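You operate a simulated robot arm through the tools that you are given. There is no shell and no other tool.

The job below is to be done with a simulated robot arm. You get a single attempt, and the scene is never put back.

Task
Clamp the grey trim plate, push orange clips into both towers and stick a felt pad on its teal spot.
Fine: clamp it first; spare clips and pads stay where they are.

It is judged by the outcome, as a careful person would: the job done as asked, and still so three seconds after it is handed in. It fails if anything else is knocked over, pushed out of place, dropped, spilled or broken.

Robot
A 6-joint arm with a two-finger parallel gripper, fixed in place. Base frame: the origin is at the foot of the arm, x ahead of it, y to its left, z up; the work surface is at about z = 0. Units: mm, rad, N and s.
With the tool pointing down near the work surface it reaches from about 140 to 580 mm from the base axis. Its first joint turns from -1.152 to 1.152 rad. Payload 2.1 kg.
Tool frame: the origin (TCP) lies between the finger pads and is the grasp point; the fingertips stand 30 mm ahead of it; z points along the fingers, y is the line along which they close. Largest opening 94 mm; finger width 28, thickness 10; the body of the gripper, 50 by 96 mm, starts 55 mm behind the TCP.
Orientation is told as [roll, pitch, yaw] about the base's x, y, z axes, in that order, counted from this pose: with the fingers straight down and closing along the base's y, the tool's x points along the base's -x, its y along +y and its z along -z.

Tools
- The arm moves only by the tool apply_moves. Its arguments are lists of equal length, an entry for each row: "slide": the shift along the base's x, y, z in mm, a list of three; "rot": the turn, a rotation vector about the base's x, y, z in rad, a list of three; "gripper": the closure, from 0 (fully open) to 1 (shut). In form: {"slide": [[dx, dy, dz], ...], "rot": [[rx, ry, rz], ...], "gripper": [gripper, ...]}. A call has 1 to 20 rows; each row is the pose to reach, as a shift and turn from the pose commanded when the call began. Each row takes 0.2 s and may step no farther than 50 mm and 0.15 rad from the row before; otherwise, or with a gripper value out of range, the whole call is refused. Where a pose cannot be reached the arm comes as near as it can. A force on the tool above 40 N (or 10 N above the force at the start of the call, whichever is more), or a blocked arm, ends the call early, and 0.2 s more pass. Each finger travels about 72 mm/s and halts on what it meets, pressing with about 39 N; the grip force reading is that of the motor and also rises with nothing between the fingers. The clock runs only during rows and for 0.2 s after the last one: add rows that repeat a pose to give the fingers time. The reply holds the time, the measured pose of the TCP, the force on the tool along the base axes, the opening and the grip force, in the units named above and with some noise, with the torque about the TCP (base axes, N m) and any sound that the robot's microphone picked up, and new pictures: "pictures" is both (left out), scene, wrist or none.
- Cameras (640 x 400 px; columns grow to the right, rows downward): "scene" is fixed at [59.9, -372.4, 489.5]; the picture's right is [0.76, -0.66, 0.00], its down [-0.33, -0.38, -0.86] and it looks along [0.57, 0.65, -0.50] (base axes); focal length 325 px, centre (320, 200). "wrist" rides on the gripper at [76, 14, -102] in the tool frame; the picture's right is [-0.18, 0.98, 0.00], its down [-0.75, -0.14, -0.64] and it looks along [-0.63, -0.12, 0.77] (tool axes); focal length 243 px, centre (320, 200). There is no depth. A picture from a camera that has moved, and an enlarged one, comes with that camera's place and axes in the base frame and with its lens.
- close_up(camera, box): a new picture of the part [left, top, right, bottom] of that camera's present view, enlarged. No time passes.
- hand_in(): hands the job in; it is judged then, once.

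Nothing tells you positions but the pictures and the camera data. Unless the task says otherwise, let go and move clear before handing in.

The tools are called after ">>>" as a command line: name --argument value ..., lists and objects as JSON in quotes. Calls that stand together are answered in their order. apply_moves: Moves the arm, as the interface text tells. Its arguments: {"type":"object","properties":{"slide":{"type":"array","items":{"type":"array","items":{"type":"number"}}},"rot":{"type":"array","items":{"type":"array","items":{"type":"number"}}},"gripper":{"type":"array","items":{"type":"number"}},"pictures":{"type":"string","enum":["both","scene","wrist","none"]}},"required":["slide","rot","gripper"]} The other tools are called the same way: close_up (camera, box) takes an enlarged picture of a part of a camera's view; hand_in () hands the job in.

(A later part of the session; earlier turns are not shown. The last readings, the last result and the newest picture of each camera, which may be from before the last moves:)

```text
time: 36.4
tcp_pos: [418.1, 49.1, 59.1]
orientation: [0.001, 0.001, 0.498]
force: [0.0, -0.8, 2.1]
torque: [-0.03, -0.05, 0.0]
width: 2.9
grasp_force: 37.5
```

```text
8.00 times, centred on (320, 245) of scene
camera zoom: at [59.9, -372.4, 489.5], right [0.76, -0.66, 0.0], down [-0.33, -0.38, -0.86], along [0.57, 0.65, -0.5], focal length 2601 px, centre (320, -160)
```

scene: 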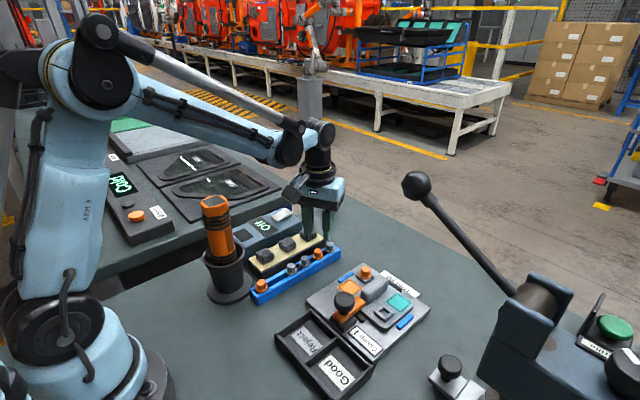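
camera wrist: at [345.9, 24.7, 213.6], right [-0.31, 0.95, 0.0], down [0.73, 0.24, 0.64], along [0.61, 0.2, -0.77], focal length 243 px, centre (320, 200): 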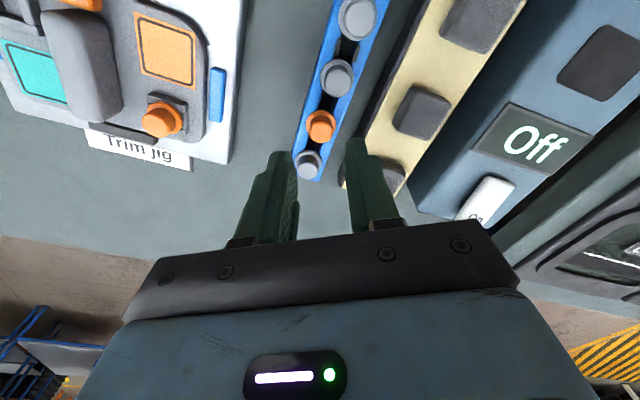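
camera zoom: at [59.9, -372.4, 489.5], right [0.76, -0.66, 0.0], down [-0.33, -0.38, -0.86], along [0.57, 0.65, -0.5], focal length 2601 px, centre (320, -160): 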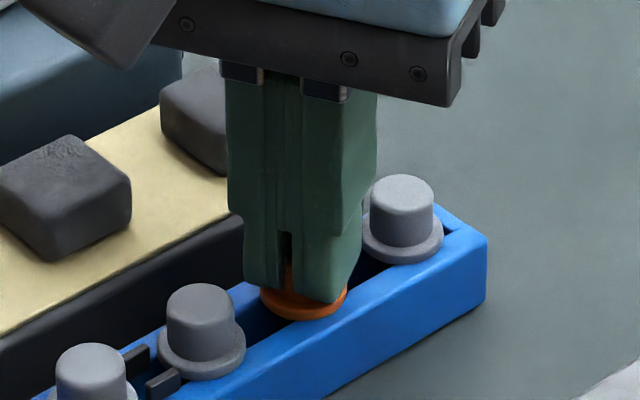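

The fingers squeezed almost shut, so full closing force is too much for this light clip. I'll reopen, check the clip, and regrip gently with a controlled opening of about 15–16 mm.

>>> apply_moves --slide '[[0, 0, 0], [0, 0, 0], [0, 0, 0], [0, 0, 0]]' --rot '[[0, 0, 0], [0, 0, 0], [0, 0, 0], [0, 0, 0]]' --gripper '[0.85, 0.75, 0.66, 0.66]' --pictures "none"

>>> close_up --camera "wrist" --box '[270, 110, 370, 190]'

>>> close_up --camera "scene" --box '[290, 220, 350, 270]'

```text
time: 37.4
tcp_pos: [419.4, 49.9, 59.3]
orientation: [0.001, 0.001, 0.499]
force: [0.1, -0.9, 1.1]
torque: [-0.01, 0.0, -0.01]
width: 32.2
grasp_force: 0.0
```

```text
5.00 times, centred on (320, 150) of wrist
camera zoom: at [346.3, 25.8, 162.7], right [-0.31, 0.95, 0.0], down [0.73, 0.24, 0.64], along [0.61, 0.2, -0.77], focal length 1213 px, centre (320, 450)
```

zoom: 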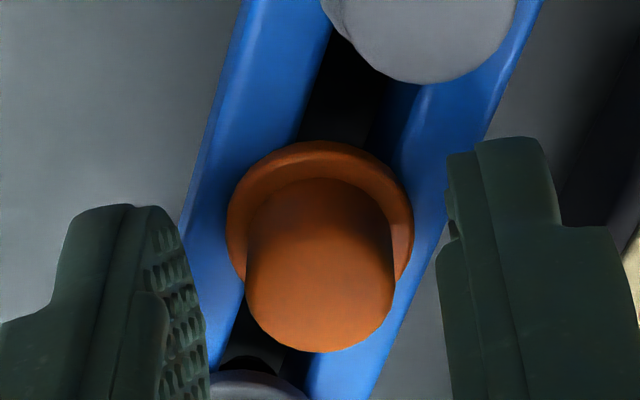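

```text
8.00 times, centred on (320, 245) of scene
camera zoom: at [59.9, -372.4, 489.5], right [0.76, -0.66, 0.0], down [-0.33, -0.38, -0.86], along [0.57, 0.65, -0.5], focal length 2601 px, centre (320, -160)
```

zoom: 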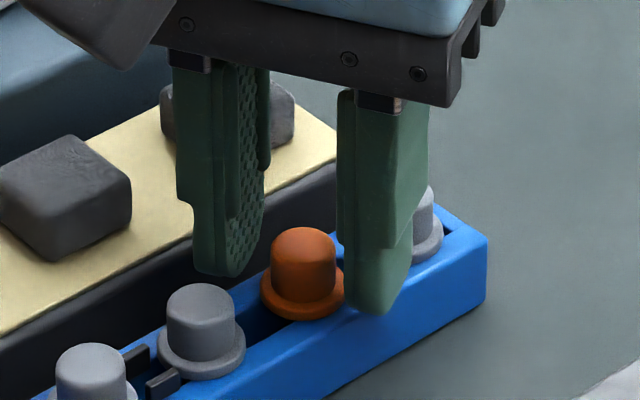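

The clip is undisturbed in its slot and centred. I'll lower a few mm for more engagement and close gently to about 16 mm.

>>> apply_moves --slide '[[0, 0, -2], [0, 0, -3], [0, 0, -3], [0, 0, -3], [0, 0, -3], [0, 0, -3]]' --rot '[[0, 0, 0], [0, 0, 0], [0, 0, 0], [0, 0, 0], [0, 0, 0], [0, 0, 0]]' --gripper '[0.66, 0.7, 0.76, 0.8, 0.83, 0.83]' --pictures "none"

>>> close_up --camera "wrist" --box '[270, 110, 370, 190]'

>>> close_up --camera "scene" --box '[290, 220, 350, 270]'

```text
time: 38.8
tcp_pos: [418.3, 49.2, 57.9]
orientation: [-0.001, 0.001, 0.5]
force: [0.6, -1.7, 25.1]
torque: [-0.08, -0.03, -0.02]
width: 16.2
grasp_force: 0.6
```

```text
5.00 times, centred on (320, 150) of wrist
camera zoom: at [346.6, 25.7, 160.3], right [-0.31, 0.95, 0.0], down [0.73, 0.24, 0.64], along [0.61, 0.2, -0.77], focal length 1213 px, centre (320, 450)
```

zoom: 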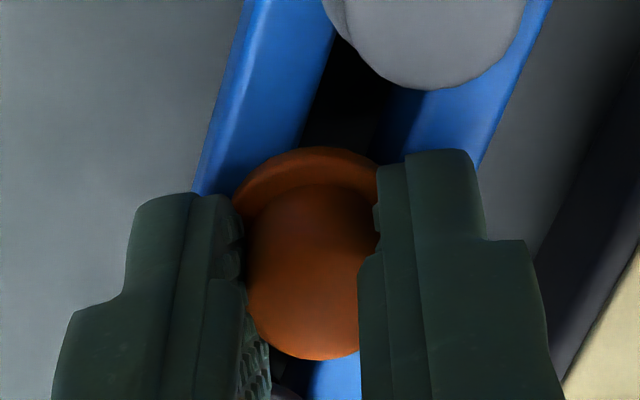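

```text
8.00 times, centred on (320, 245) of scene
camera zoom: at [59.8, -372.4, 489.5], right [0.76, -0.66, 0.0], down [-0.33, -0.38, -0.86], along [0.57, 0.65, -0.5], focal length 2601 px, centre (320, -160)
```

zoom: 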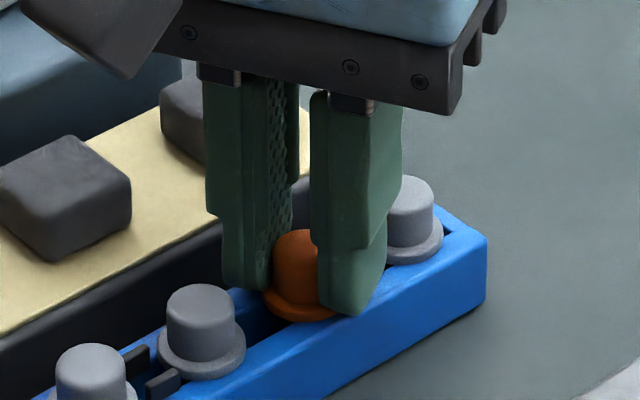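

The fingertips are touching the flange, so its top is at z≈28. I'll raise 1.3 mm and tighten slightly.

>>> apply_moves --slide '[[0, 0, 1.3], [0, 0, 1.3], [0, 0, 1.3], [0, 0, 1.3]]' --rot '[[0, 0, 0], [0, 0, 0], [0, 0, 0], [0, 0, 0]]' --gripper '[0.83, 0.84, 0.85, 0.85]' --pictures "none"

```text
time: 39.8
tcp_pos: [419.6, 49.8, 58.5]
orientation: [0.002, 0.001, 0.498]
force: [1.0, -0.9, 4.9]
torque: [-0.03, -0.01, -0.02]
width: 15.5
grasp_force: 6.5
```

The grip now blocks at 15.5 mm with a gentle 6.5 N. I'll tighten a touch more and try lifting.

>>> apply_moves --slide '[[0, 0, 0], [0, 0, 0], [0, 0, 2], [0, 0, 4], [0, 0, 6]]' --rot '[[0, 0, 0], [0, 0, 0], [0, 0, 0], [0, 0, 0], [0, 0, 0]]' --gripper '[0.87, 0.87, 0.87, 0.87, 0.87]' --pictures "none"

>>> close_up --camera "wrist" --box '[270, 110, 370, 190]'

>>> close_up --camera "scene" --box '[290, 220, 350, 270]'

```text
time: 41.0
tcp_pos: [417.6, 49.7, 63.9]
orientation: [0.0, -0.001, 0.498]
force: [-0.6, -0.1, 0.0]
torque: [0.01, 0.02, 0.01]
width: 13.8
grasp_force: 2.0
```

```text
5.00 times, centred on (320, 150) of wrist
camera zoom: at [345.7, 25.6, 167.5], right [-0.31, 0.95, 0.0], down [0.73, 0.24, 0.64], along [0.61, 0.2, -0.77], focal length 1213 px, centre (320, 450)
```

zoom: 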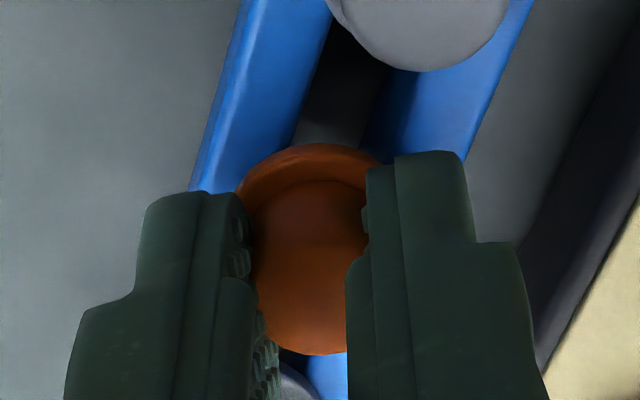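

```text
8.00 times, centred on (320, 245) of scene
camera zoom: at [59.9, -372.4, 489.5], right [0.76, -0.66, 0.0], down [-0.33, -0.38, -0.86], along [0.57, 0.65, -0.5], focal length 2601 px, centre (320, -160)
```

zoom: 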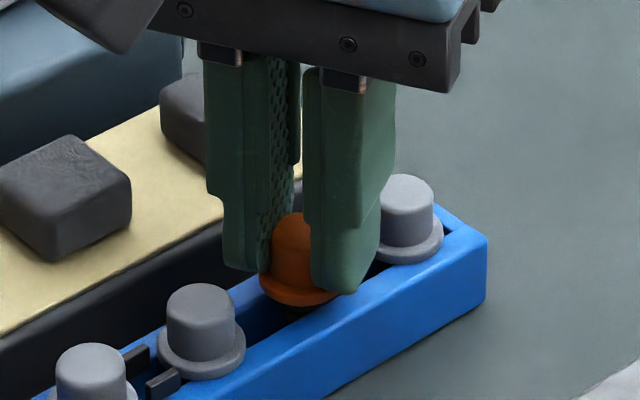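

The clip is coming up with the gripper. I'll tighten slightly more and raise it clear, then check the hold.

>>> apply_moves --slide '[[0, 0, 0], [0, 0, 4], [0, 0, 10], [0, 0, 20], [0, 0, 35], [0, 0, 35]]' --rot '[[0, 0, 0], [0, 0, 0], [0, 0, 0], [0, 0, 0], [0, 0, 0], [0, 0, 0]]' --gripper '[0.89, 0.89, 0.89, 0.89, 0.89, 0.89]' --pictures "none"

>>> close_up --camera "wrist" --box '[270, 110, 370, 190]'

>>> close_up --camera "scene" --box '[290, 200, 350, 250]'

```text
time: 42.4
tcp_pos: [419.4, 48.4, 99.4]
orientation: [0.001, -0.001, 0.499]
force: [0.6, 0.3, 0.1]
torque: [-0.02, 0.03, 0.03]
width: 12.2
grasp_force: 18.8
```

```text
5.00 times, centred on (320, 150) of wrist
camera zoom: at [345.7, 25.2, 202.5], right [-0.31, 0.95, 0.0], down [0.73, 0.24, 0.64], along [0.61, 0.2, -0.77], focal length 1213 px, centre (320, 450)
```

zoom: 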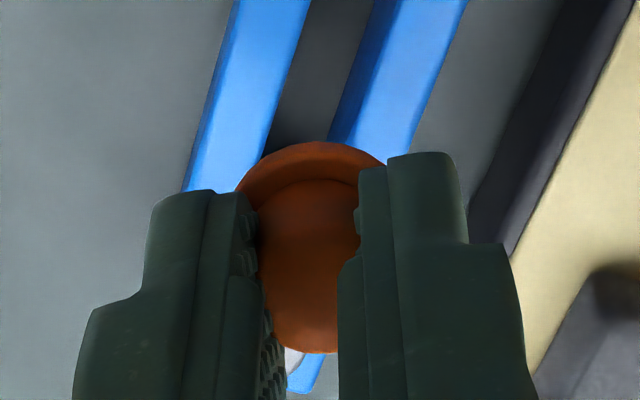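

```text
8.00 times, centred on (320, 225) of scene
camera zoom: at [59.9, -372.4, 489.5], right [0.76, -0.66, 0.0], down [-0.33, -0.38, -0.86], along [0.57, 0.65, -0.5], focal length 2601 px, centre (320, 0)
```

zoom: 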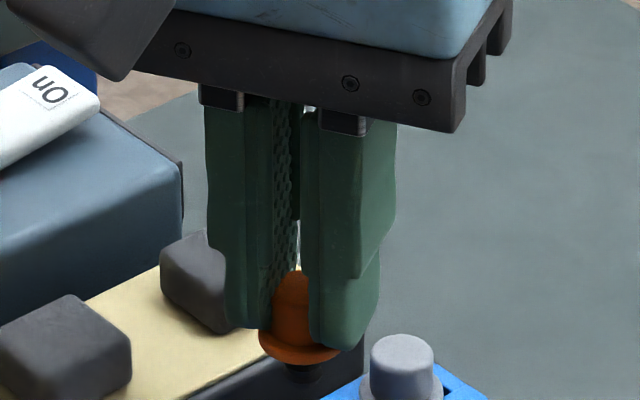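

The clip is held securely with its stem exposed. I'll carry it over to the near tower, at about (407,-147).

>>> apply_moves --slide '[[0, 0, 15], [0, -10, 25], [-2, -35, 25], [-4, -65, 25], [-6, -95, 25], [-8, -125, 25], [-10, -155, 25], [-12, -180, 25], [-12.3, -196, 25], [-12.3, -196, 15], [-12.3, -196, 5]]' --rot '[[0, 0, 0], [0, 0, 0], [0, 0, 0], [0, 0, 0], [0, 0, 0], [0, 0, 0], [0, 0, 0], [0, 0, 0], [0, 0, 0], [0, 0, 0], [0, 0, 0]]' --gripper '[0.9, 0.9, 0.9, 0.9, 0.9, 0.9, 0.9, 0.9, 0.9, 0.9, 0.9]'

>>> close_up --camera "wrist" --box '[270, 80, 370, 180]'

>>> close_up --camera "scene" --box '[355, 265, 415, 325]'

```text
time: 44.8
tcp_pos: [405.8, -146.8, 104.6]
orientation: [0.0, 0.001, 0.499]
force: [0.2, -0.6, -0.4]
torque: [-0.01, -0.02, 0.01]
width: 11.3
grasp_force: 38.9
camera wrist: at [333.9, -170.8, 207.1], right [-0.31, 0.95, 0.0], down [0.73, 0.24, 0.64], along [0.61, 0.2, -0.77], focal length 243 px, centre (320, 200)
```

scene: 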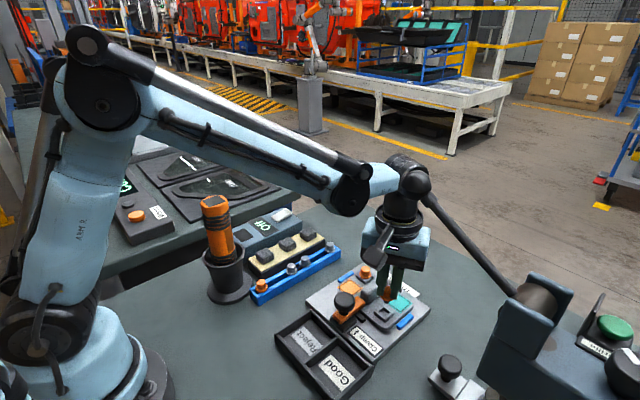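
wrist: 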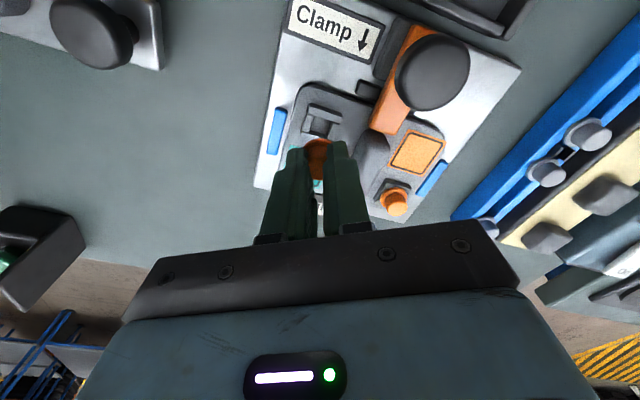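

```text
4.00 times, centred on (320, 130) of wrist
camera zoom: at [333.9, -170.8, 207.1], right [-0.31, 0.95, 0.0], down [0.73, 0.24, 0.64], along [0.61, 0.2, -0.77], focal length 970 px, centre (320, 480)
```

zoom: 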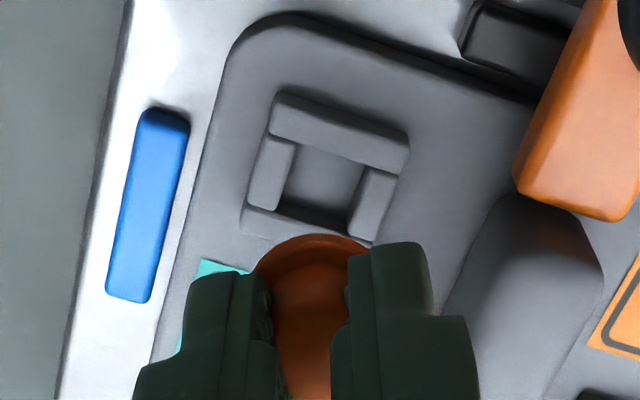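

```text
6.67 times, centred on (385, 295) of scene
camera zoom: at [59.9, -372.4, 489.5], right [0.76, -0.66, 0.0], down [-0.33, -0.38, -0.86], along [0.57, 0.65, -0.5], focal length 2168 px, centre (-113, -433)
```

zoom: 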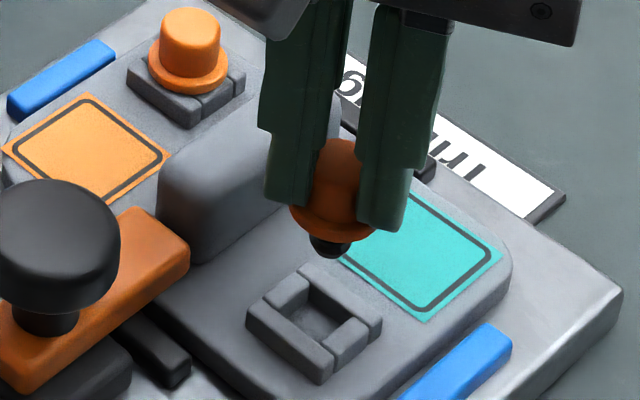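

Both cameras put tower 2 at about (405.3,-146.9) with the clip centred on the gripper axis. I'll shift about 2 mm and lower slowly into the hole.

>>> apply_moves --slide '[[-2.2, -0.3, -5], [-2.2, -0.3, -12], [-2.2, -0.3, -18], [-2.2, -0.3, -21], [-2.2, -0.3, -24], [-2.2, -0.3, -27]]' --rot '[[0, 0, 0], [0, 0, 0], [0, 0, 0], [0, 0, 0], [0, 0, 0], [0, 0, 0]]' --gripper '[0.9, 0.9, 0.9, 0.9, 0.9, 0.9]' --pictures "none"

>>> close_up --camera "scene" --box '[355, 265, 415, 325]'

>>> close_up --camera "wrist" --box '[285, 100, 355, 170]'

```text
time: 46.2
tcp_pos: [403.6, -145.6, 77.0]
orientation: [0.0, 0.0, 0.499]
force: [0.3, 0.4, -0.2]
torque: [0.02, 0.02, 0.01]
width: 11.4
grasp_force: 38.9
```

```text
6.67 times, centred on (385, 295) of scene
camera zoom: at [59.9, -372.4, 489.5], right [0.76, -0.66, 0.0], down [-0.33, -0.38, -0.86], along [0.57, 0.65, -0.5], focal length 2168 px, centre (-113, -433)
```

zoom: 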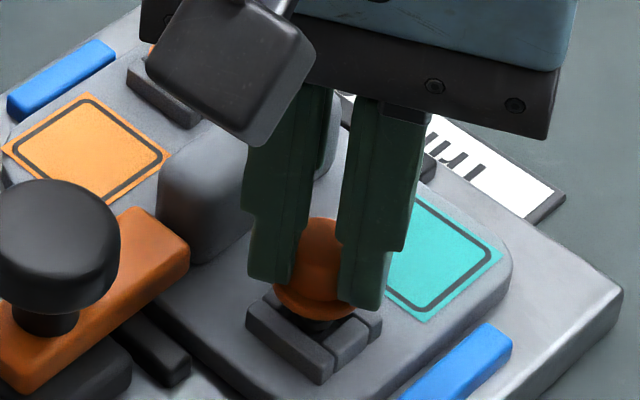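

```text
5.71 times, centred on (320, 135) of wrist
camera zoom: at [331.3, -170.5, 180.5], right [-0.31, 0.95, 0.0], down [0.73, 0.24, 0.64], along [0.61, 0.2, -0.77], focal length 1386 px, centre (320, 571)
```

zoom: 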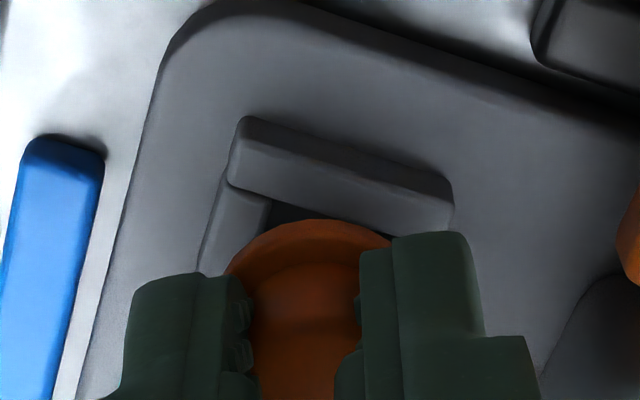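

No contact yet and the stem is entering the hole. I'll fine-tune slightly and continue down until the flange seats.

>>> apply_moves --slide '[[0.3, -0.4, -2], [0.3, -0.4, -4], [0.3, -0.4, -6], [0.3, -0.4, -7.5], [0.3, -0.4, -8.5]]' --rot '[[0, 0, 0], [0, 0, 0], [0, 0, 0], [0, 0, 0], [0, 0, 0]]' --gripper '[0.9, 0.9, 0.9, 0.9, 0.9]' --pictures "none"

>>> close_up --camera "scene" --box '[365, 280, 405, 320]'

>>> close_up --camera "wrist" --box '[285, 100, 355, 170]'

```text
time: 47.4
tcp_pos: [403.9, -146.4, 69.2]
orientation: [-0.002, 0.0, 0.5]
force: [-1.4, 0.4, 6.6]
torque: [-0.01, 0.06, 0.0]
width: 11.2
grasp_force: 38.6
```

```text
10.00 times, centred on (385, 300) of scene
camera zoom: at [59.9, -372.4, 489.5], right [0.76, -0.66, 0.0], down [-0.33, -0.38, -0.86], along [0.57, 0.65, -0.5], focal length 3252 px, centre (-330, -800)
```

zoom: 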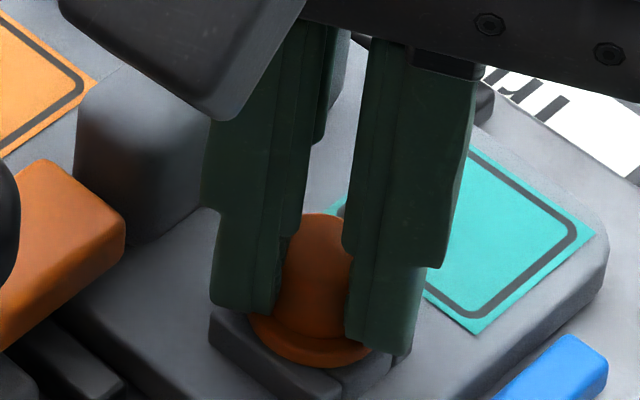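

```text
5.71 times, centred on (320, 135) of wrist
camera zoom: at [331.4, -171.3, 171.7], right [-0.31, 0.95, 0.0], down [0.73, 0.24, 0.64], along [0.61, 0.2, -0.77], focal length 1386 px, centre (320, 571)
```

zoom: 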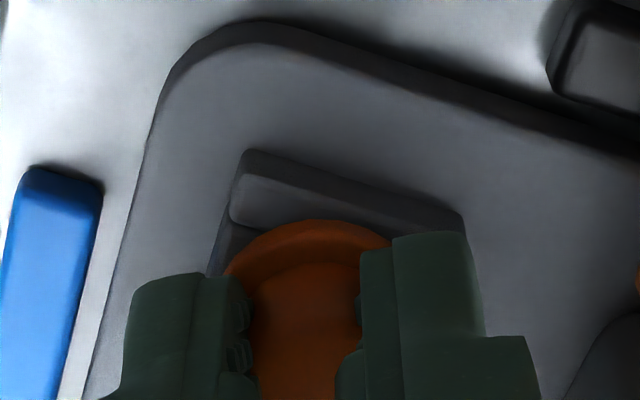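

Small contact force, well aligned. I'll press the last couple of millimetres.

>>> apply_moves --slide '[[-0.1, 0, -0.7], [-0.1, 0, -1.4], [-0.1, 0, -2.1]]' --rot '[[0, 0, 0], [0, 0, 0], [0, 0, 0]]' --gripper '[0.9, 0.9, 0.9]' --pictures "none"

>>> close_up --camera "scene" --box '[365, 280, 405, 320]'

```text
time: 48.2
tcp_pos: [404.1, -147.1, 68.0]
orientation: [0.0, 0.002, 0.5]
force: [-5.1, -0.2, 34.6]
torque: [0.01, 0.11, -0.04]
width: 11.5
grasp_force: 38.9
```

```text
10.00 times, centred on (385, 300) of scene
camera zoom: at [59.7, -372.4, 489.6], right [0.76, -0.66, 0.0], down [-0.33, -0.38, -0.86], along [0.57, 0.65, -0.5], focal length 3252 px, centre (-330, -800)
```

zoom: 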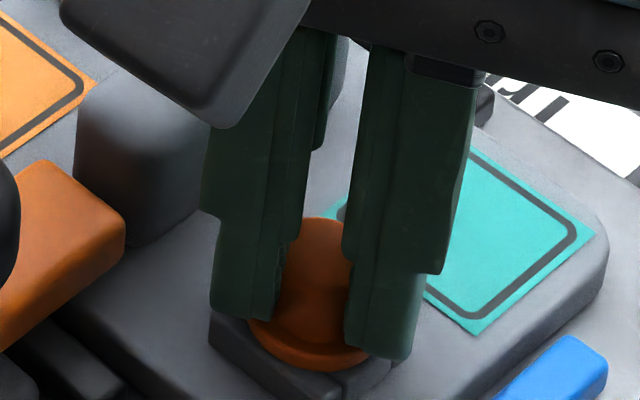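

The clip is seated with about 35 N. I'll release, lift off, close the fingers and press on its top to be sure.

>>> apply_moves --slide '[[0, 0, 0.5], [0, 0, 0.5], [0, 0, 0.5], [0, 0, 8], [0, 0, 25], [0, 0, 40], [0, 0, 40], [0, 0, 40]]' --rot '[[0, 0, 0], [0, 0, 0], [0, 0, 0], [0, 0, 0], [0, 0, 0], [0, 0, 0], [0, 0, 0], [0, 0, 0]]' --gripper '[0.82, 0.75, 0.75, 0.75, 0.75, 0.8, 0.9, 1]' --pictures "none"

>>> close_up --camera "scene" --box '[365, 280, 405, 320]'

>>> close_up --camera "wrist" --box '[270, 70, 370, 170]'

```text
time: 50.0
tcp_pos: [404.0, -147.4, 107.5]
orientation: [0.001, 0.002, 0.499]
force: [0.7, -0.7, -0.5]
torque: [-0.01, 0.03, -0.01]
width: 0.0
grasp_force: 32.4
```

```text
10.00 times, centred on (385, 300) of scene
camera zoom: at [59.9, -372.4, 489.5], right [0.76, -0.66, 0.0], down [-0.33, -0.38, -0.86], along [0.57, 0.65, -0.5], focal length 3252 px, centre (-330, -800)
```

zoom: 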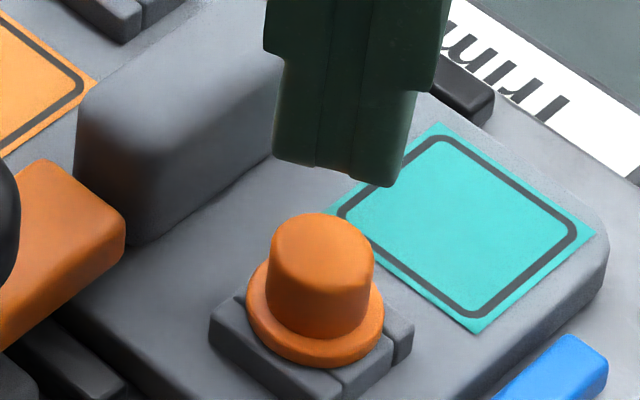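

```text
4.00 times, centred on (320, 120) of wrist
camera zoom: at [331.4, -171.8, 209.9], right [-0.31, 0.95, 0.0], down [0.73, 0.24, 0.64], along [0.61, 0.2, -0.77], focal length 970 px, centre (320, 520)
```

zoom: 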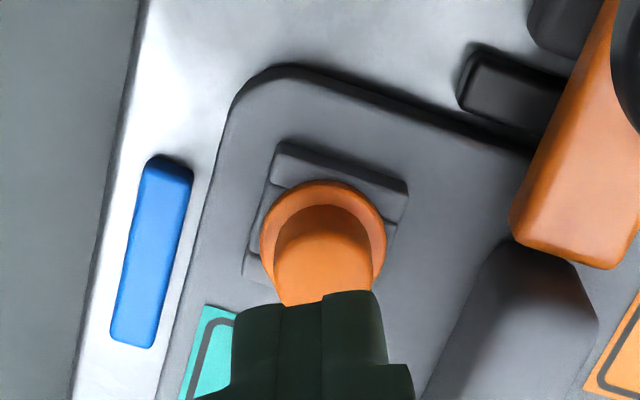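

Clip two stands upright in tower 2. Now I'll press it down with closed fingers, as I did with the first.

>>> apply_moves --slide '[[0.2, 0.5, -12], [0.2, 0.5, -24], [0.2, 0.5, -27], [0.2, 0.5, -28.5], [0.2, 0.5, -30], [0.2, 0.5, -31]]' --rot '[[0, 0, 0], [0, 0, 0], [0, 0, 0], [0, 0, 0], [0, 0, 0], [0, 0, 0]]' --gripper '[1, 1, 1, 1, 1, 1]' --pictures "none"

>>> close_up --camera "scene" --box '[365, 280, 405, 320]'

```text
time: 51.1
tcp_pos: [404.2, -147.1, 79.7]
orientation: [0.0, 0.002, 0.5]
force: [0.5, 0.9, 20.9]
torque: [0.01, -0.01, 0.0]
width: 0.0
grasp_force: 32.9
stopped in row 5: the force on the tool passed its limit at 45 N (the readings are from after the stop); the commanded pose is now the measured one
```

```text
10.00 times, centred on (385, 300) of scene
camera zoom: at [59.8, -372.4, 489.6], right [0.76, -0.66, 0.0], down [-0.33, -0.38, -0.86], along [0.57, 0.65, -0.5], focal length 3252 px, centre (-330, -800)
```

zoom: 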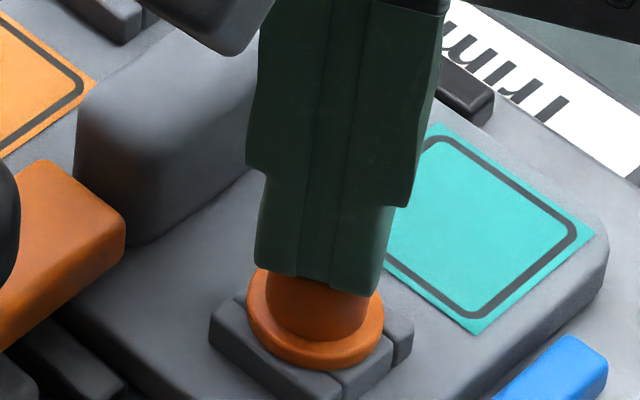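

Both clips are home and hold under a firm press. Next is the felt pad: I'll lift off and go to the cream pad rack, turning the tool to yaw 90° so the fingers close along x, with the camera on the free side.

>>> apply_moves --slide '[[0, 0, 12], [0, 0, 40], [0, 30, 55], [0, 65, 60], [0, 105, 60], [0, 145, 60], [-5, 180, 60], [-10, 215, 60], [-15, 245, 55], [-15, 261, 50], [-15, 261, 50]]' --rot '[[0, 0, 0], [0, 0, 0], [0, 0, 0.13], [0, 0, 0.27], [0, 0, 0.41], [0, 0, 0.55], [0, 0, 0.69], [0, 0, 0.83], [0, 0, 0.97], [0, 0, 1.071], [0, 0, 1.071]]' --gripper '[1, 1, 1, 0.8, 0.6, 0.5, 0.5, 0.5, 0.5, 0.5, 0.5]'

>>> close_up --camera "wrist" --box '[240, 60, 400, 200]'

>>> close_up --camera "scene" --box '[230, 190, 350, 290]'

>>> close_up --camera "scene" --box '[300, 245, 440, 355]'

```text
time: 53.5
tcp_pos: [388.4, 115.4, 129.4]
orientation: [0.0, 0.003, 1.572]
force: [0.2, 0.1, -0.3]
torque: [-0.01, -0.05, -0.03]
width: 47.1
grasp_force: 0.0
camera wrist: at [375.7, 38.7, 232.6], right [-0.98, 0.18, 0.0], down [0.14, 0.75, 0.64], along [0.12, 0.63, -0.77], focal length 243 px, centre (320, 200)
```

scene: 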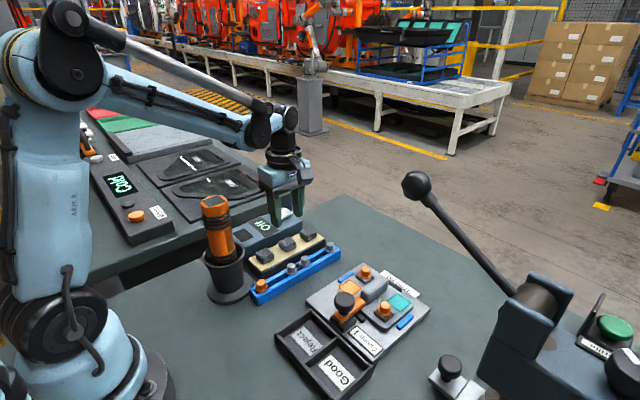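
wrist: 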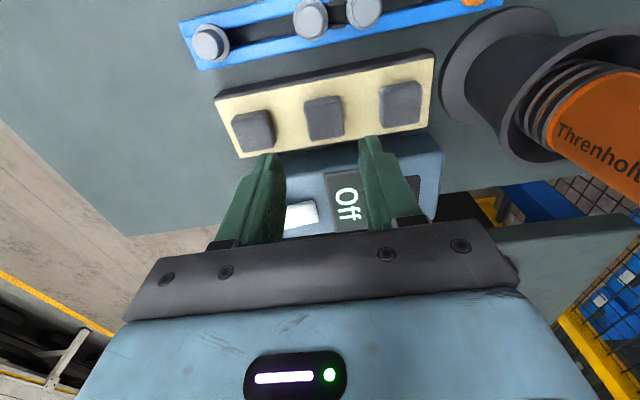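

```text
2.86 times, centred on (320, 130) of wrist
camera zoom: at [375.7, 38.7, 232.6], right [-0.98, 0.18, 0.0], down [0.14, 0.75, 0.64], along [0.12, 0.63, -0.77], focal length 693 px, centre (320, 400)
```

zoom: 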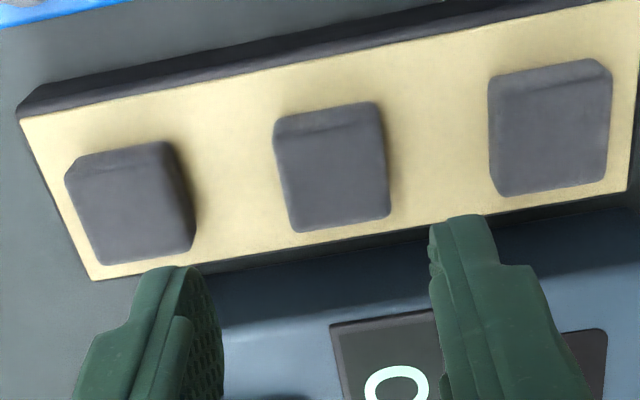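

```text
4.00 times, centred on (290, 240) of scene
camera zoom: at [59.9, -372.4, 489.5], right [0.76, -0.66, 0.0], down [-0.33, -0.38, -0.86], along [0.57, 0.65, -0.5], focal length 1301 px, centre (440, 40)
```

zoom: 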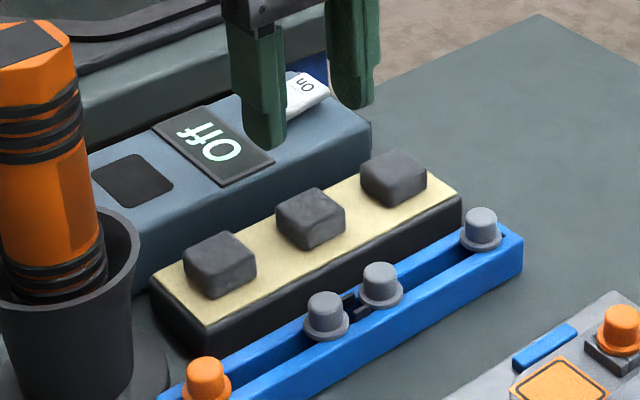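

```text
3.64 times, centred on (370, 300) of scene
camera zoom: at [59.9, -372.4, 489.5], right [0.76, -0.66, 0.0], down [-0.33, -0.38, -0.86], along [0.57, 0.65, -0.5], focal length 1182 px, centre (138, -164)
```

zoom: 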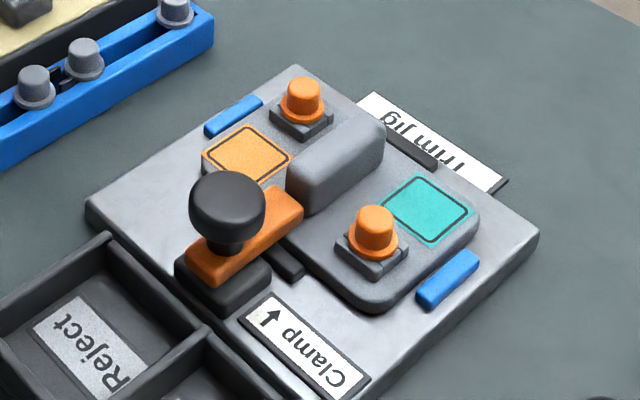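

Both clips and the clamp look right. The middle pad is about 28 mm square, centred near (386.5,116.3), with its top at z≈38.5. I'll align and descend to just above grip height, then check.

>>> apply_moves --slide '[[-3.2, 1.6, -20], [-3.2, 1.6, -40], [-3.2, 1.6, -56], [-3.2, 1.6, -62]]' --rot '[[0, 0, 0], [0, 0, 0], [0, 0, 0], [0, 0, 0]]' --gripper '[0.5, 0.5, 0.5, 0.5]' --pictures "none"

>>> close_up --camera "wrist" --box '[240, 90, 400, 210]'

>>> close_up --camera "scene" --box '[260, 210, 330, 270]'

```text
time: 54.5
tcp_pos: [385.1, 115.4, 66.7]
orientation: [0.0, 0.002, 1.571]
force: [-0.4, -0.4, -0.6]
torque: [-0.03, -0.02, -0.03]
width: 47.3
grasp_force: 0.0
```

```text
3.33 times, centred on (320, 150) of wrist
camera zoom: at [372.4, 39.6, 170.5], right [-0.98, 0.18, 0.0], down [0.14, 0.75, 0.64], along [0.12, 0.63, -0.77], focal length 809 px, centre (320, 367)
```

zoom: 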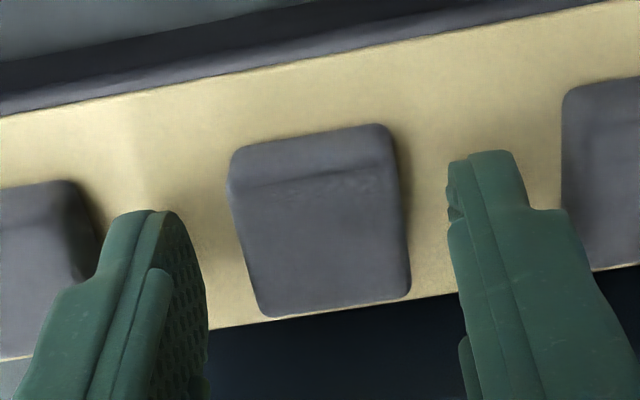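

```text
6.67 times, centred on (295, 240) of scene
camera zoom: at [59.9, -372.4, 489.5], right [0.76, -0.66, 0.0], down [-0.33, -0.38, -0.86], along [0.57, 0.65, -0.5], focal length 2168 px, centre (487, -67)
```

zoom: 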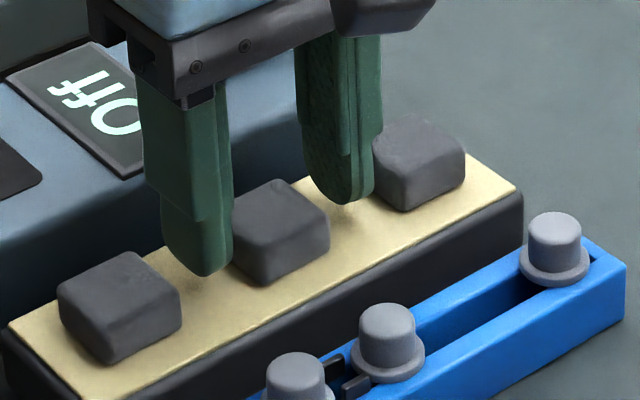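

The pad is between the fingers, about 1 mm off centre. I'll correct, lower to roughly 3 mm above the board, and close gently.

>>> apply_moves --slide '[[-1, 1.5, -3], [-1, 1.5, -6], [-1, 1.5, -8], [-1, 1.5, -8], [-1, 1.5, -8], [-1, 1.5, -8]]' --rot '[[0, 0, 0], [0, 0, 0], [0, 0, 0], [0, 0, 0], [0, 0, 0], [0, 0, 0]]' --gripper '[0.5, 0.5, 0.5, 0.6, 0.66, 0.66]' --pictures "none"

>>> close_up --camera "wrist" --box '[240, 90, 400, 210]'

>>> close_up --camera "scene" --box '[260, 210, 330, 270]'

```text
time: 55.9
tcp_pos: [385.5, 117.6, 60.1]
orientation: [0.0, 0.003, 1.571]
force: [0.6, -0.9, -0.3]
torque: [-0.05, -0.02, 0.0]
width: 32.1
grasp_force: 0.0
```

```text
3.33 times, centred on (320, 150) of wrist
camera zoom: at [371.7, 41.1, 162.7], right [-0.98, 0.18, 0.0], down [0.14, 0.75, 0.64], along [0.12, 0.63, -0.77], focal length 809 px, centre (320, 367)
```

zoom: 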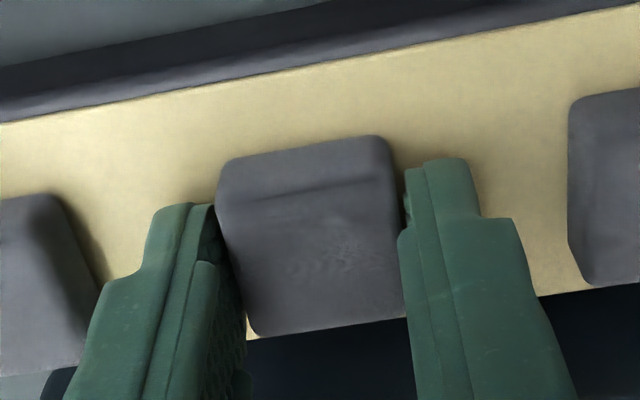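

```text
6.67 times, centred on (295, 240) of scene
camera zoom: at [59.9, -372.4, 489.5], right [0.76, -0.66, 0.0], down [-0.33, -0.38, -0.86], along [0.57, 0.65, -0.5], focal length 2168 px, centre (487, -67)
```

zoom: 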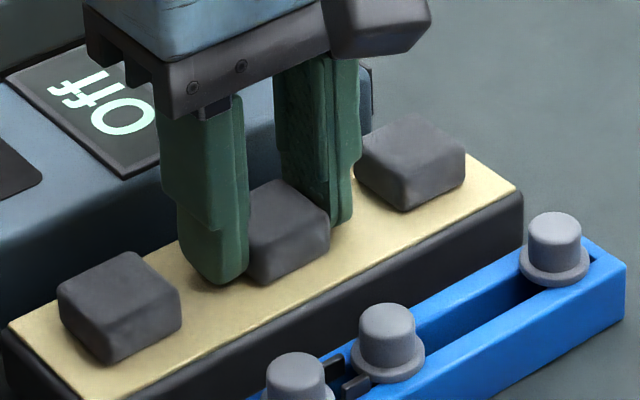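

Almost touching at 32 mm. I'll close a little further in steps and watch the grip.

>>> apply_moves --slide '[[0, 0, 0], [0, 0, 0], [0, 0, 0], [0, 0, 0]]' --rot '[[0, 0, 0], [0, 0, 0], [0, 0, 0], [0, 0, 0]]' --gripper '[0.69, 0.7, 0.72, 0.72]' --pictures "none"

```text
time: 56.9
tcp_pos: [385.0, 117.3, 59.1]
orientation: [0.0, 0.002, 1.57]
force: [0.6, -0.7, 0.0]
torque: [-0.01, -0.06, -0.02]
width: 28.0
grasp_force: 25.9
```

The pad is gripped at 28 mm with about 26 N. I'll lift slowly and check that it comes free.

>>> apply_moves --slide '[[0, 0, 1.5], [0, 0, 3], [0, 0, 6], [0, 0, 10], [0, 0, 10]]' --rot '[[0, 0, 0], [0, 0, 0], [0, 0, 0], [0, 0, 0], [0, 0, 0]]' --gripper '[0.72, 0.72, 0.72, 0.72, 0.72]' --pictures "none"

>>> close_up --camera "wrist" --box '[240, 90, 400, 210]'

>>> close_up --camera "scene" --box '[260, 205, 330, 265]'

```text
time: 58.1
tcp_pos: [384.6, 117.7, 68.6]
orientation: [0.001, 0.002, 1.57]
force: [-0.6, 0.2, -0.5]
torque: [0.02, -0.02, 0.04]
width: 27.8
grasp_force: 31.5
```

```text
3.33 times, centred on (320, 150) of wrist
camera zoom: at [371.6, 41.0, 172.1], right [-0.98, 0.18, 0.0], down [0.14, 0.75, 0.64], along [0.12, 0.63, -0.77], focal length 809 px, centre (320, 367)
```

zoom: 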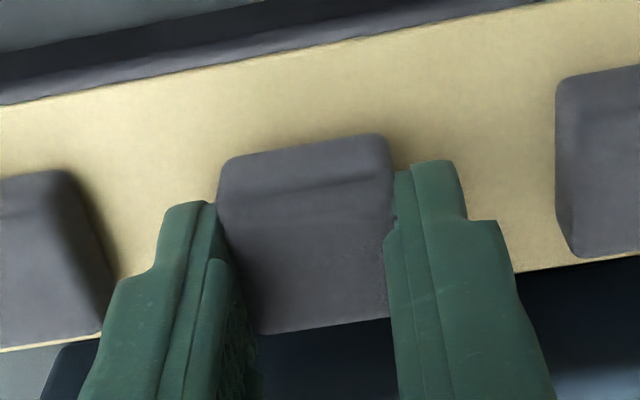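

```text
6.67 times, centred on (295, 235) of scene
camera zoom: at [59.9, -372.4, 489.5], right [0.76, -0.66, 0.0], down [-0.33, -0.38, -0.86], along [0.57, 0.65, -0.5], focal length 2168 px, centre (487, -33)
```

zoom: 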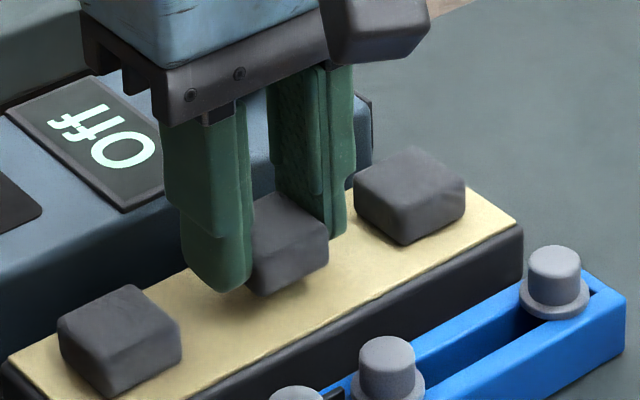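

The pad came free cleanly. The teal spot is at about (448,-148) on the plate top, z≈22. I'll carry the pad up and over and hover above it.

>>> apply_moves --slide '[[0, 0, 18], [0, 0, 42], [6, -20, 50], [16, -55, 50], [26, -90, 50], [36, -125, 50], [46, -160, 50], [54, -195, 50], [60, -230, 50], [62.5, -258, 45], [62.5, -265, 35], [62.5, -265, 35]]' --rot '[[0, 0, 0], [0, 0, 0], [0, 0, 0], [0, 0, 0], [0, 0, 0], [0, 0, 0], [0, 0, 0], [0, 0, 0], [0, 0, 0], [0, 0, 0], [0, 0, 0], [0, 0, 0]]' --gripper '[0.73, 0.73, 0.73, 0.73, 0.73, 0.73, 0.73, 0.73, 0.73, 0.73, 0.73, 0.73]'

>>> close_up --camera "wrist" --box '[240, 60, 400, 200]'

>>> close_up --camera "scene" --box '[355, 245, 435, 325]'

```text
time: 60.7
tcp_pos: [447.2, -147.6, 103.3]
orientation: [-0.001, 0.003, 1.57]
force: [0.1, 0.9, -0.5]
torque: [0.0, 0.01, 0.02]
width: 26.6
grasp_force: 39.1
camera wrist: at [434.1, -224.1, 206.9], right [-0.98, 0.18, 0.0], down [0.14, 0.75, 0.64], along [0.12, 0.63, -0.77], focal length 243 px, centre (320, 200)
```

scene: 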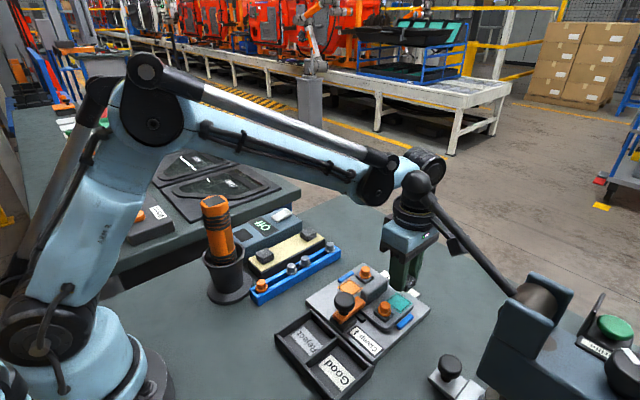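
wrist: 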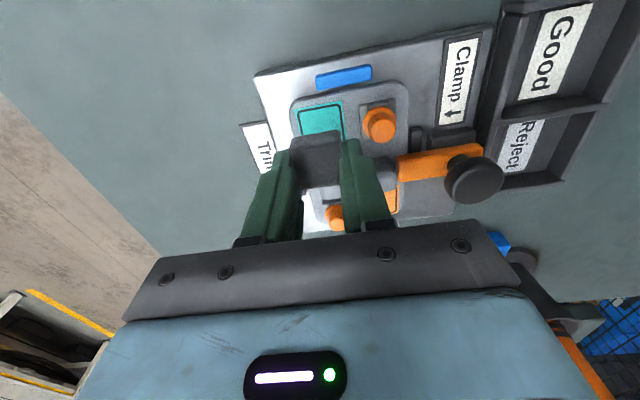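

```text
2.86 times, centred on (320, 130) of wrist
camera zoom: at [434.1, -224.1, 206.9], right [-0.98, 0.18, 0.0], down [0.14, 0.75, 0.64], along [0.12, 0.63, -0.77], focal length 693 px, centre (320, 400)
```

zoom: 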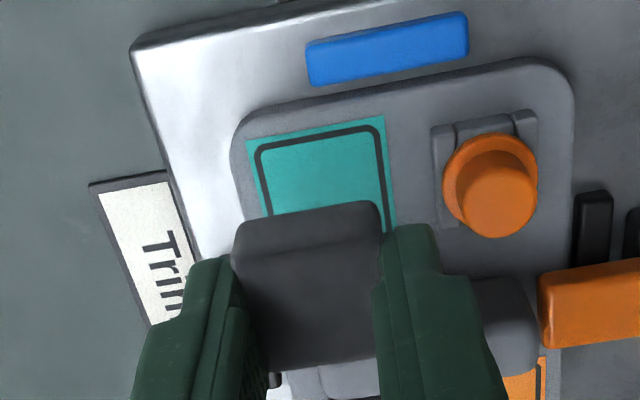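

```text
5.00 times, centred on (395, 285) of scene
camera zoom: at [59.9, -372.4, 489.5], right [0.76, -0.66, 0.0], down [-0.33, -0.38, -0.86], along [0.57, 0.65, -0.5], focal length 1626 px, centre (-55, -225)
```

zoom: 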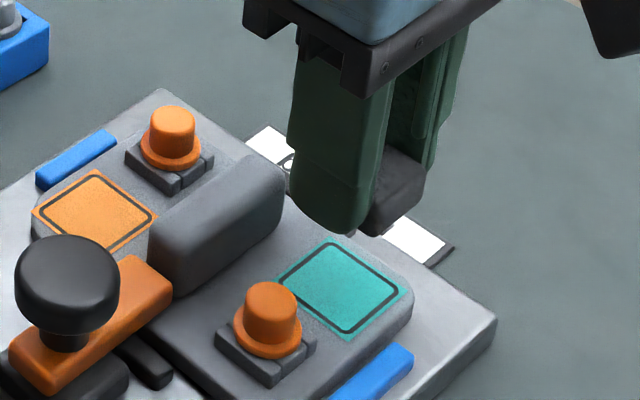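

The pad is directly over the teal spot, within about a millimetre in both views. I'll descend, slowing near contact.

>>> apply_moves --slide '[[-0.3, 0, -15], [-0.3, 0, -30], [-0.3, 0, -38], [-0.3, 0, -41], [-0.3, 0, -43]]' --rot '[[0, 0, 0], [0, 0, 0], [0, 0, 0], [0, 0, 0], [0, 0, 0]]' --gripper '[0.73, 0.73, 0.73, 0.73, 0.73]' --pictures "none"

>>> close_up --camera "wrist" --box '[240, 90, 400, 210]'

>>> close_up --camera "scene" --box '[365, 255, 425, 315]'

```text
time: 61.9
tcp_pos: [446.9, -146.9, 61.3]
orientation: [-0.001, 0.0, 1.569]
force: [0.2, -0.8, -0.3]
torque: [-0.04, -0.02, 0.01]
width: 26.6
grasp_force: 38.9
```

```text
3.33 times, centred on (320, 150) of wrist
camera zoom: at [433.8, -223.7, 164.2], right [-0.98, 0.18, 0.0], down [0.14, 0.75, 0.64], along [0.12, 0.63, -0.77], focal length 809 px, centre (320, 367)
```

zoom: 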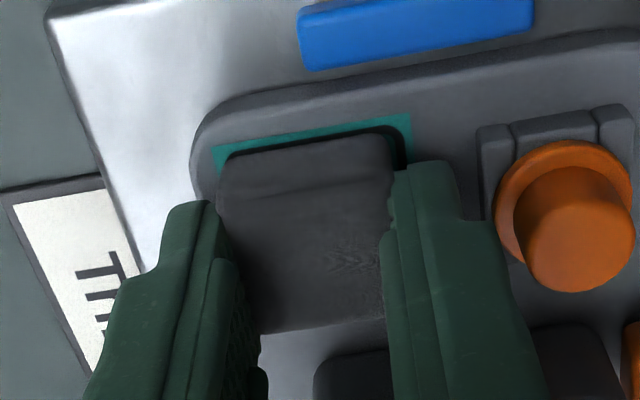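

```text
6.67 times, centred on (395, 285) of scene
camera zoom: at [59.9, -372.4, 489.5], right [0.76, -0.66, 0.0], down [-0.33, -0.38, -0.86], along [0.57, 0.65, -0.5], focal length 2168 px, centre (-180, -367)
```

zoom: 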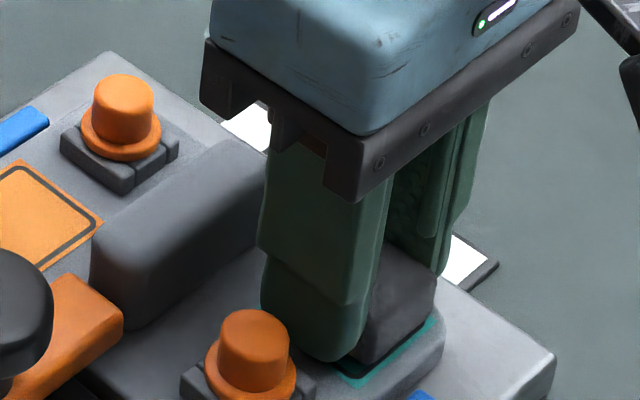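

The pad is a few millimetres above the spot with teal showing around it. I'll shift 0.8 mm in x to centre it and lower to contact.

>>> apply_moves --slide '[[-0.8, 0.2, 0], [-0.8, 0.2, -1], [-0.8, 0.2, -2], [-0.8, 0.2, -3], [-0.8, 0.2, -4], [-0.8, 0.2, -5]]' --rot '[[0, 0, 0], [0, 0, 0], [0, 0, 0], [0, 0, 0], [0, 0, 0], [0, 0, 0]]' --gripper '[0.73, 0.73, 0.73, 0.73, 0.73, 0.73]' --pictures "none"

>>> close_up --camera "wrist" --box '[240, 90, 400, 210]'

>>> close_up --camera "scene" --box '[375, 270, 425, 320]'

```text
time: 63.4
tcp_pos: [445.3, -145.4, 57.9]
orientation: [0.002, -0.004, 1.573]
force: [-0.7, 2.5, 14.8]
torque: [0.01, 0.04, -0.01]
width: 26.4
grasp_force: 39.0
stopped in row 6: the force on the tool passed its limit at 43 N (the readings are from after the stop); the commanded pose is now the measured one
```

```text
3.33 times, centred on (320, 150) of wrist
camera zoom: at [433.2, -221.8, 160.9], right [-0.98, 0.18, 0.0], down [0.14, 0.75, 0.64], along [0.12, 0.63, -0.76], focal length 809 px, centre (320, 367)
```

zoom: 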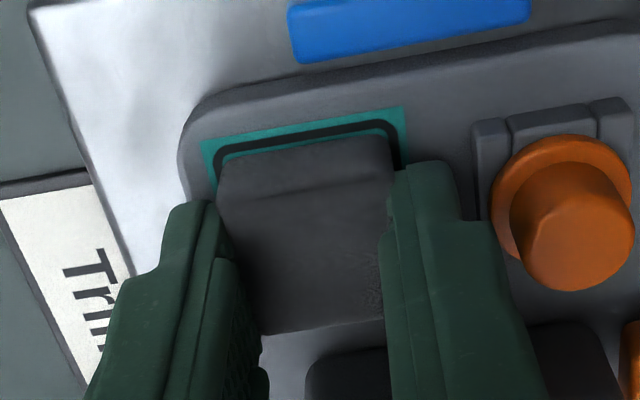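

```text
8.00 times, centred on (400, 295) of scene
camera zoom: at [59.8, -372.4, 489.6], right [0.76, -0.66, 0.0], down [-0.33, -0.38, -0.86], along [0.57, 0.65, -0.5], focal length 2601 px, centre (-320, -560)
```

zoom: 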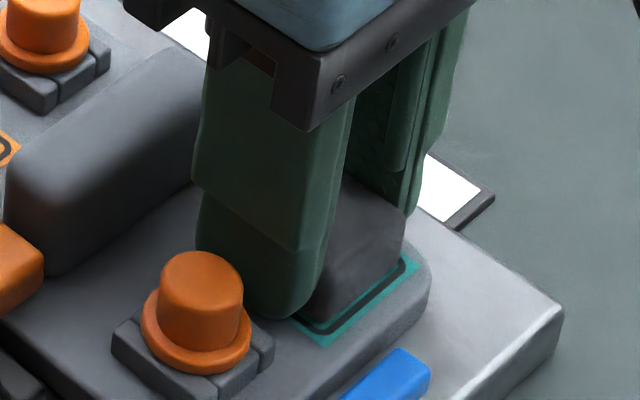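

The pad made firm contact (peak 43 N), but the tool crept about 2 mm in +y as it stopped. I'll lift a couple of millimetres to see whether the pad is already stuck or can still be centred.

>>> apply_moves --slide '[[0, 0, 1], [0, 0, 2.5], [0, 0, 4], [0, 0, 4]]' --rot '[[0, 0, 0], [0, 0, 0], [0, 0, 0], [0, 0, 0]]' --gripper '[0.73, 0.73, 0.73, 0.73]' --pictures "none"

>>> close_up --camera "wrist" --box '[240, 90, 400, 210]'

>>> close_up --camera "scene" --box '[375, 270, 425, 320]'

```text
time: 64.4
tcp_pos: [446.1, -144.9, 62.0]
orientation: [0.002, -0.005, 1.573]
force: [-1.5, -0.2, -2.6]
torque: [0.03, 0.07, 0.0]
width: 26.7
grasp_force: 39.0
```

```text
3.33 times, centred on (320, 150) of wrist
camera zoom: at [433.2, -221.9, 164.5], right [-0.98, 0.18, 0.0], down [0.14, 0.75, 0.64], along [0.12, 0.63, -0.77], focal length 809 px, centre (320, 367)
```

zoom: 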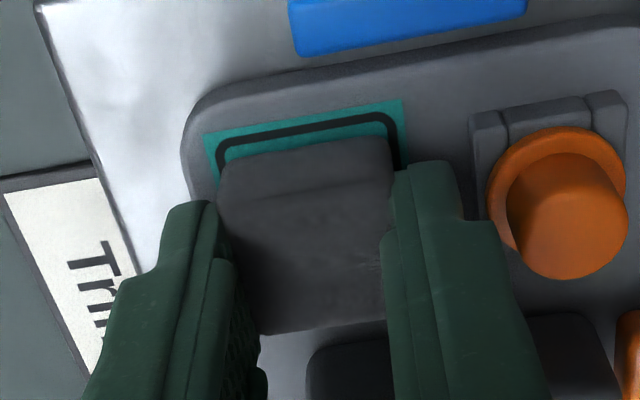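

```text
8.00 times, centred on (400, 295) of scene
camera zoom: at [59.9, -372.4, 489.5], right [0.76, -0.66, 0.0], down [-0.33, -0.38, -0.86], along [0.57, 0.65, -0.5], focal length 2601 px, centre (-320, -560)
```

zoom: 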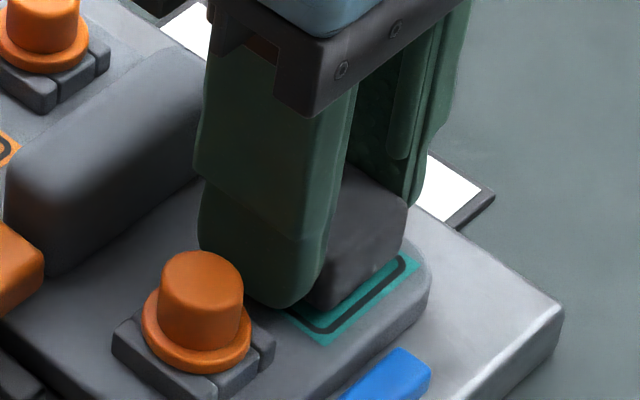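

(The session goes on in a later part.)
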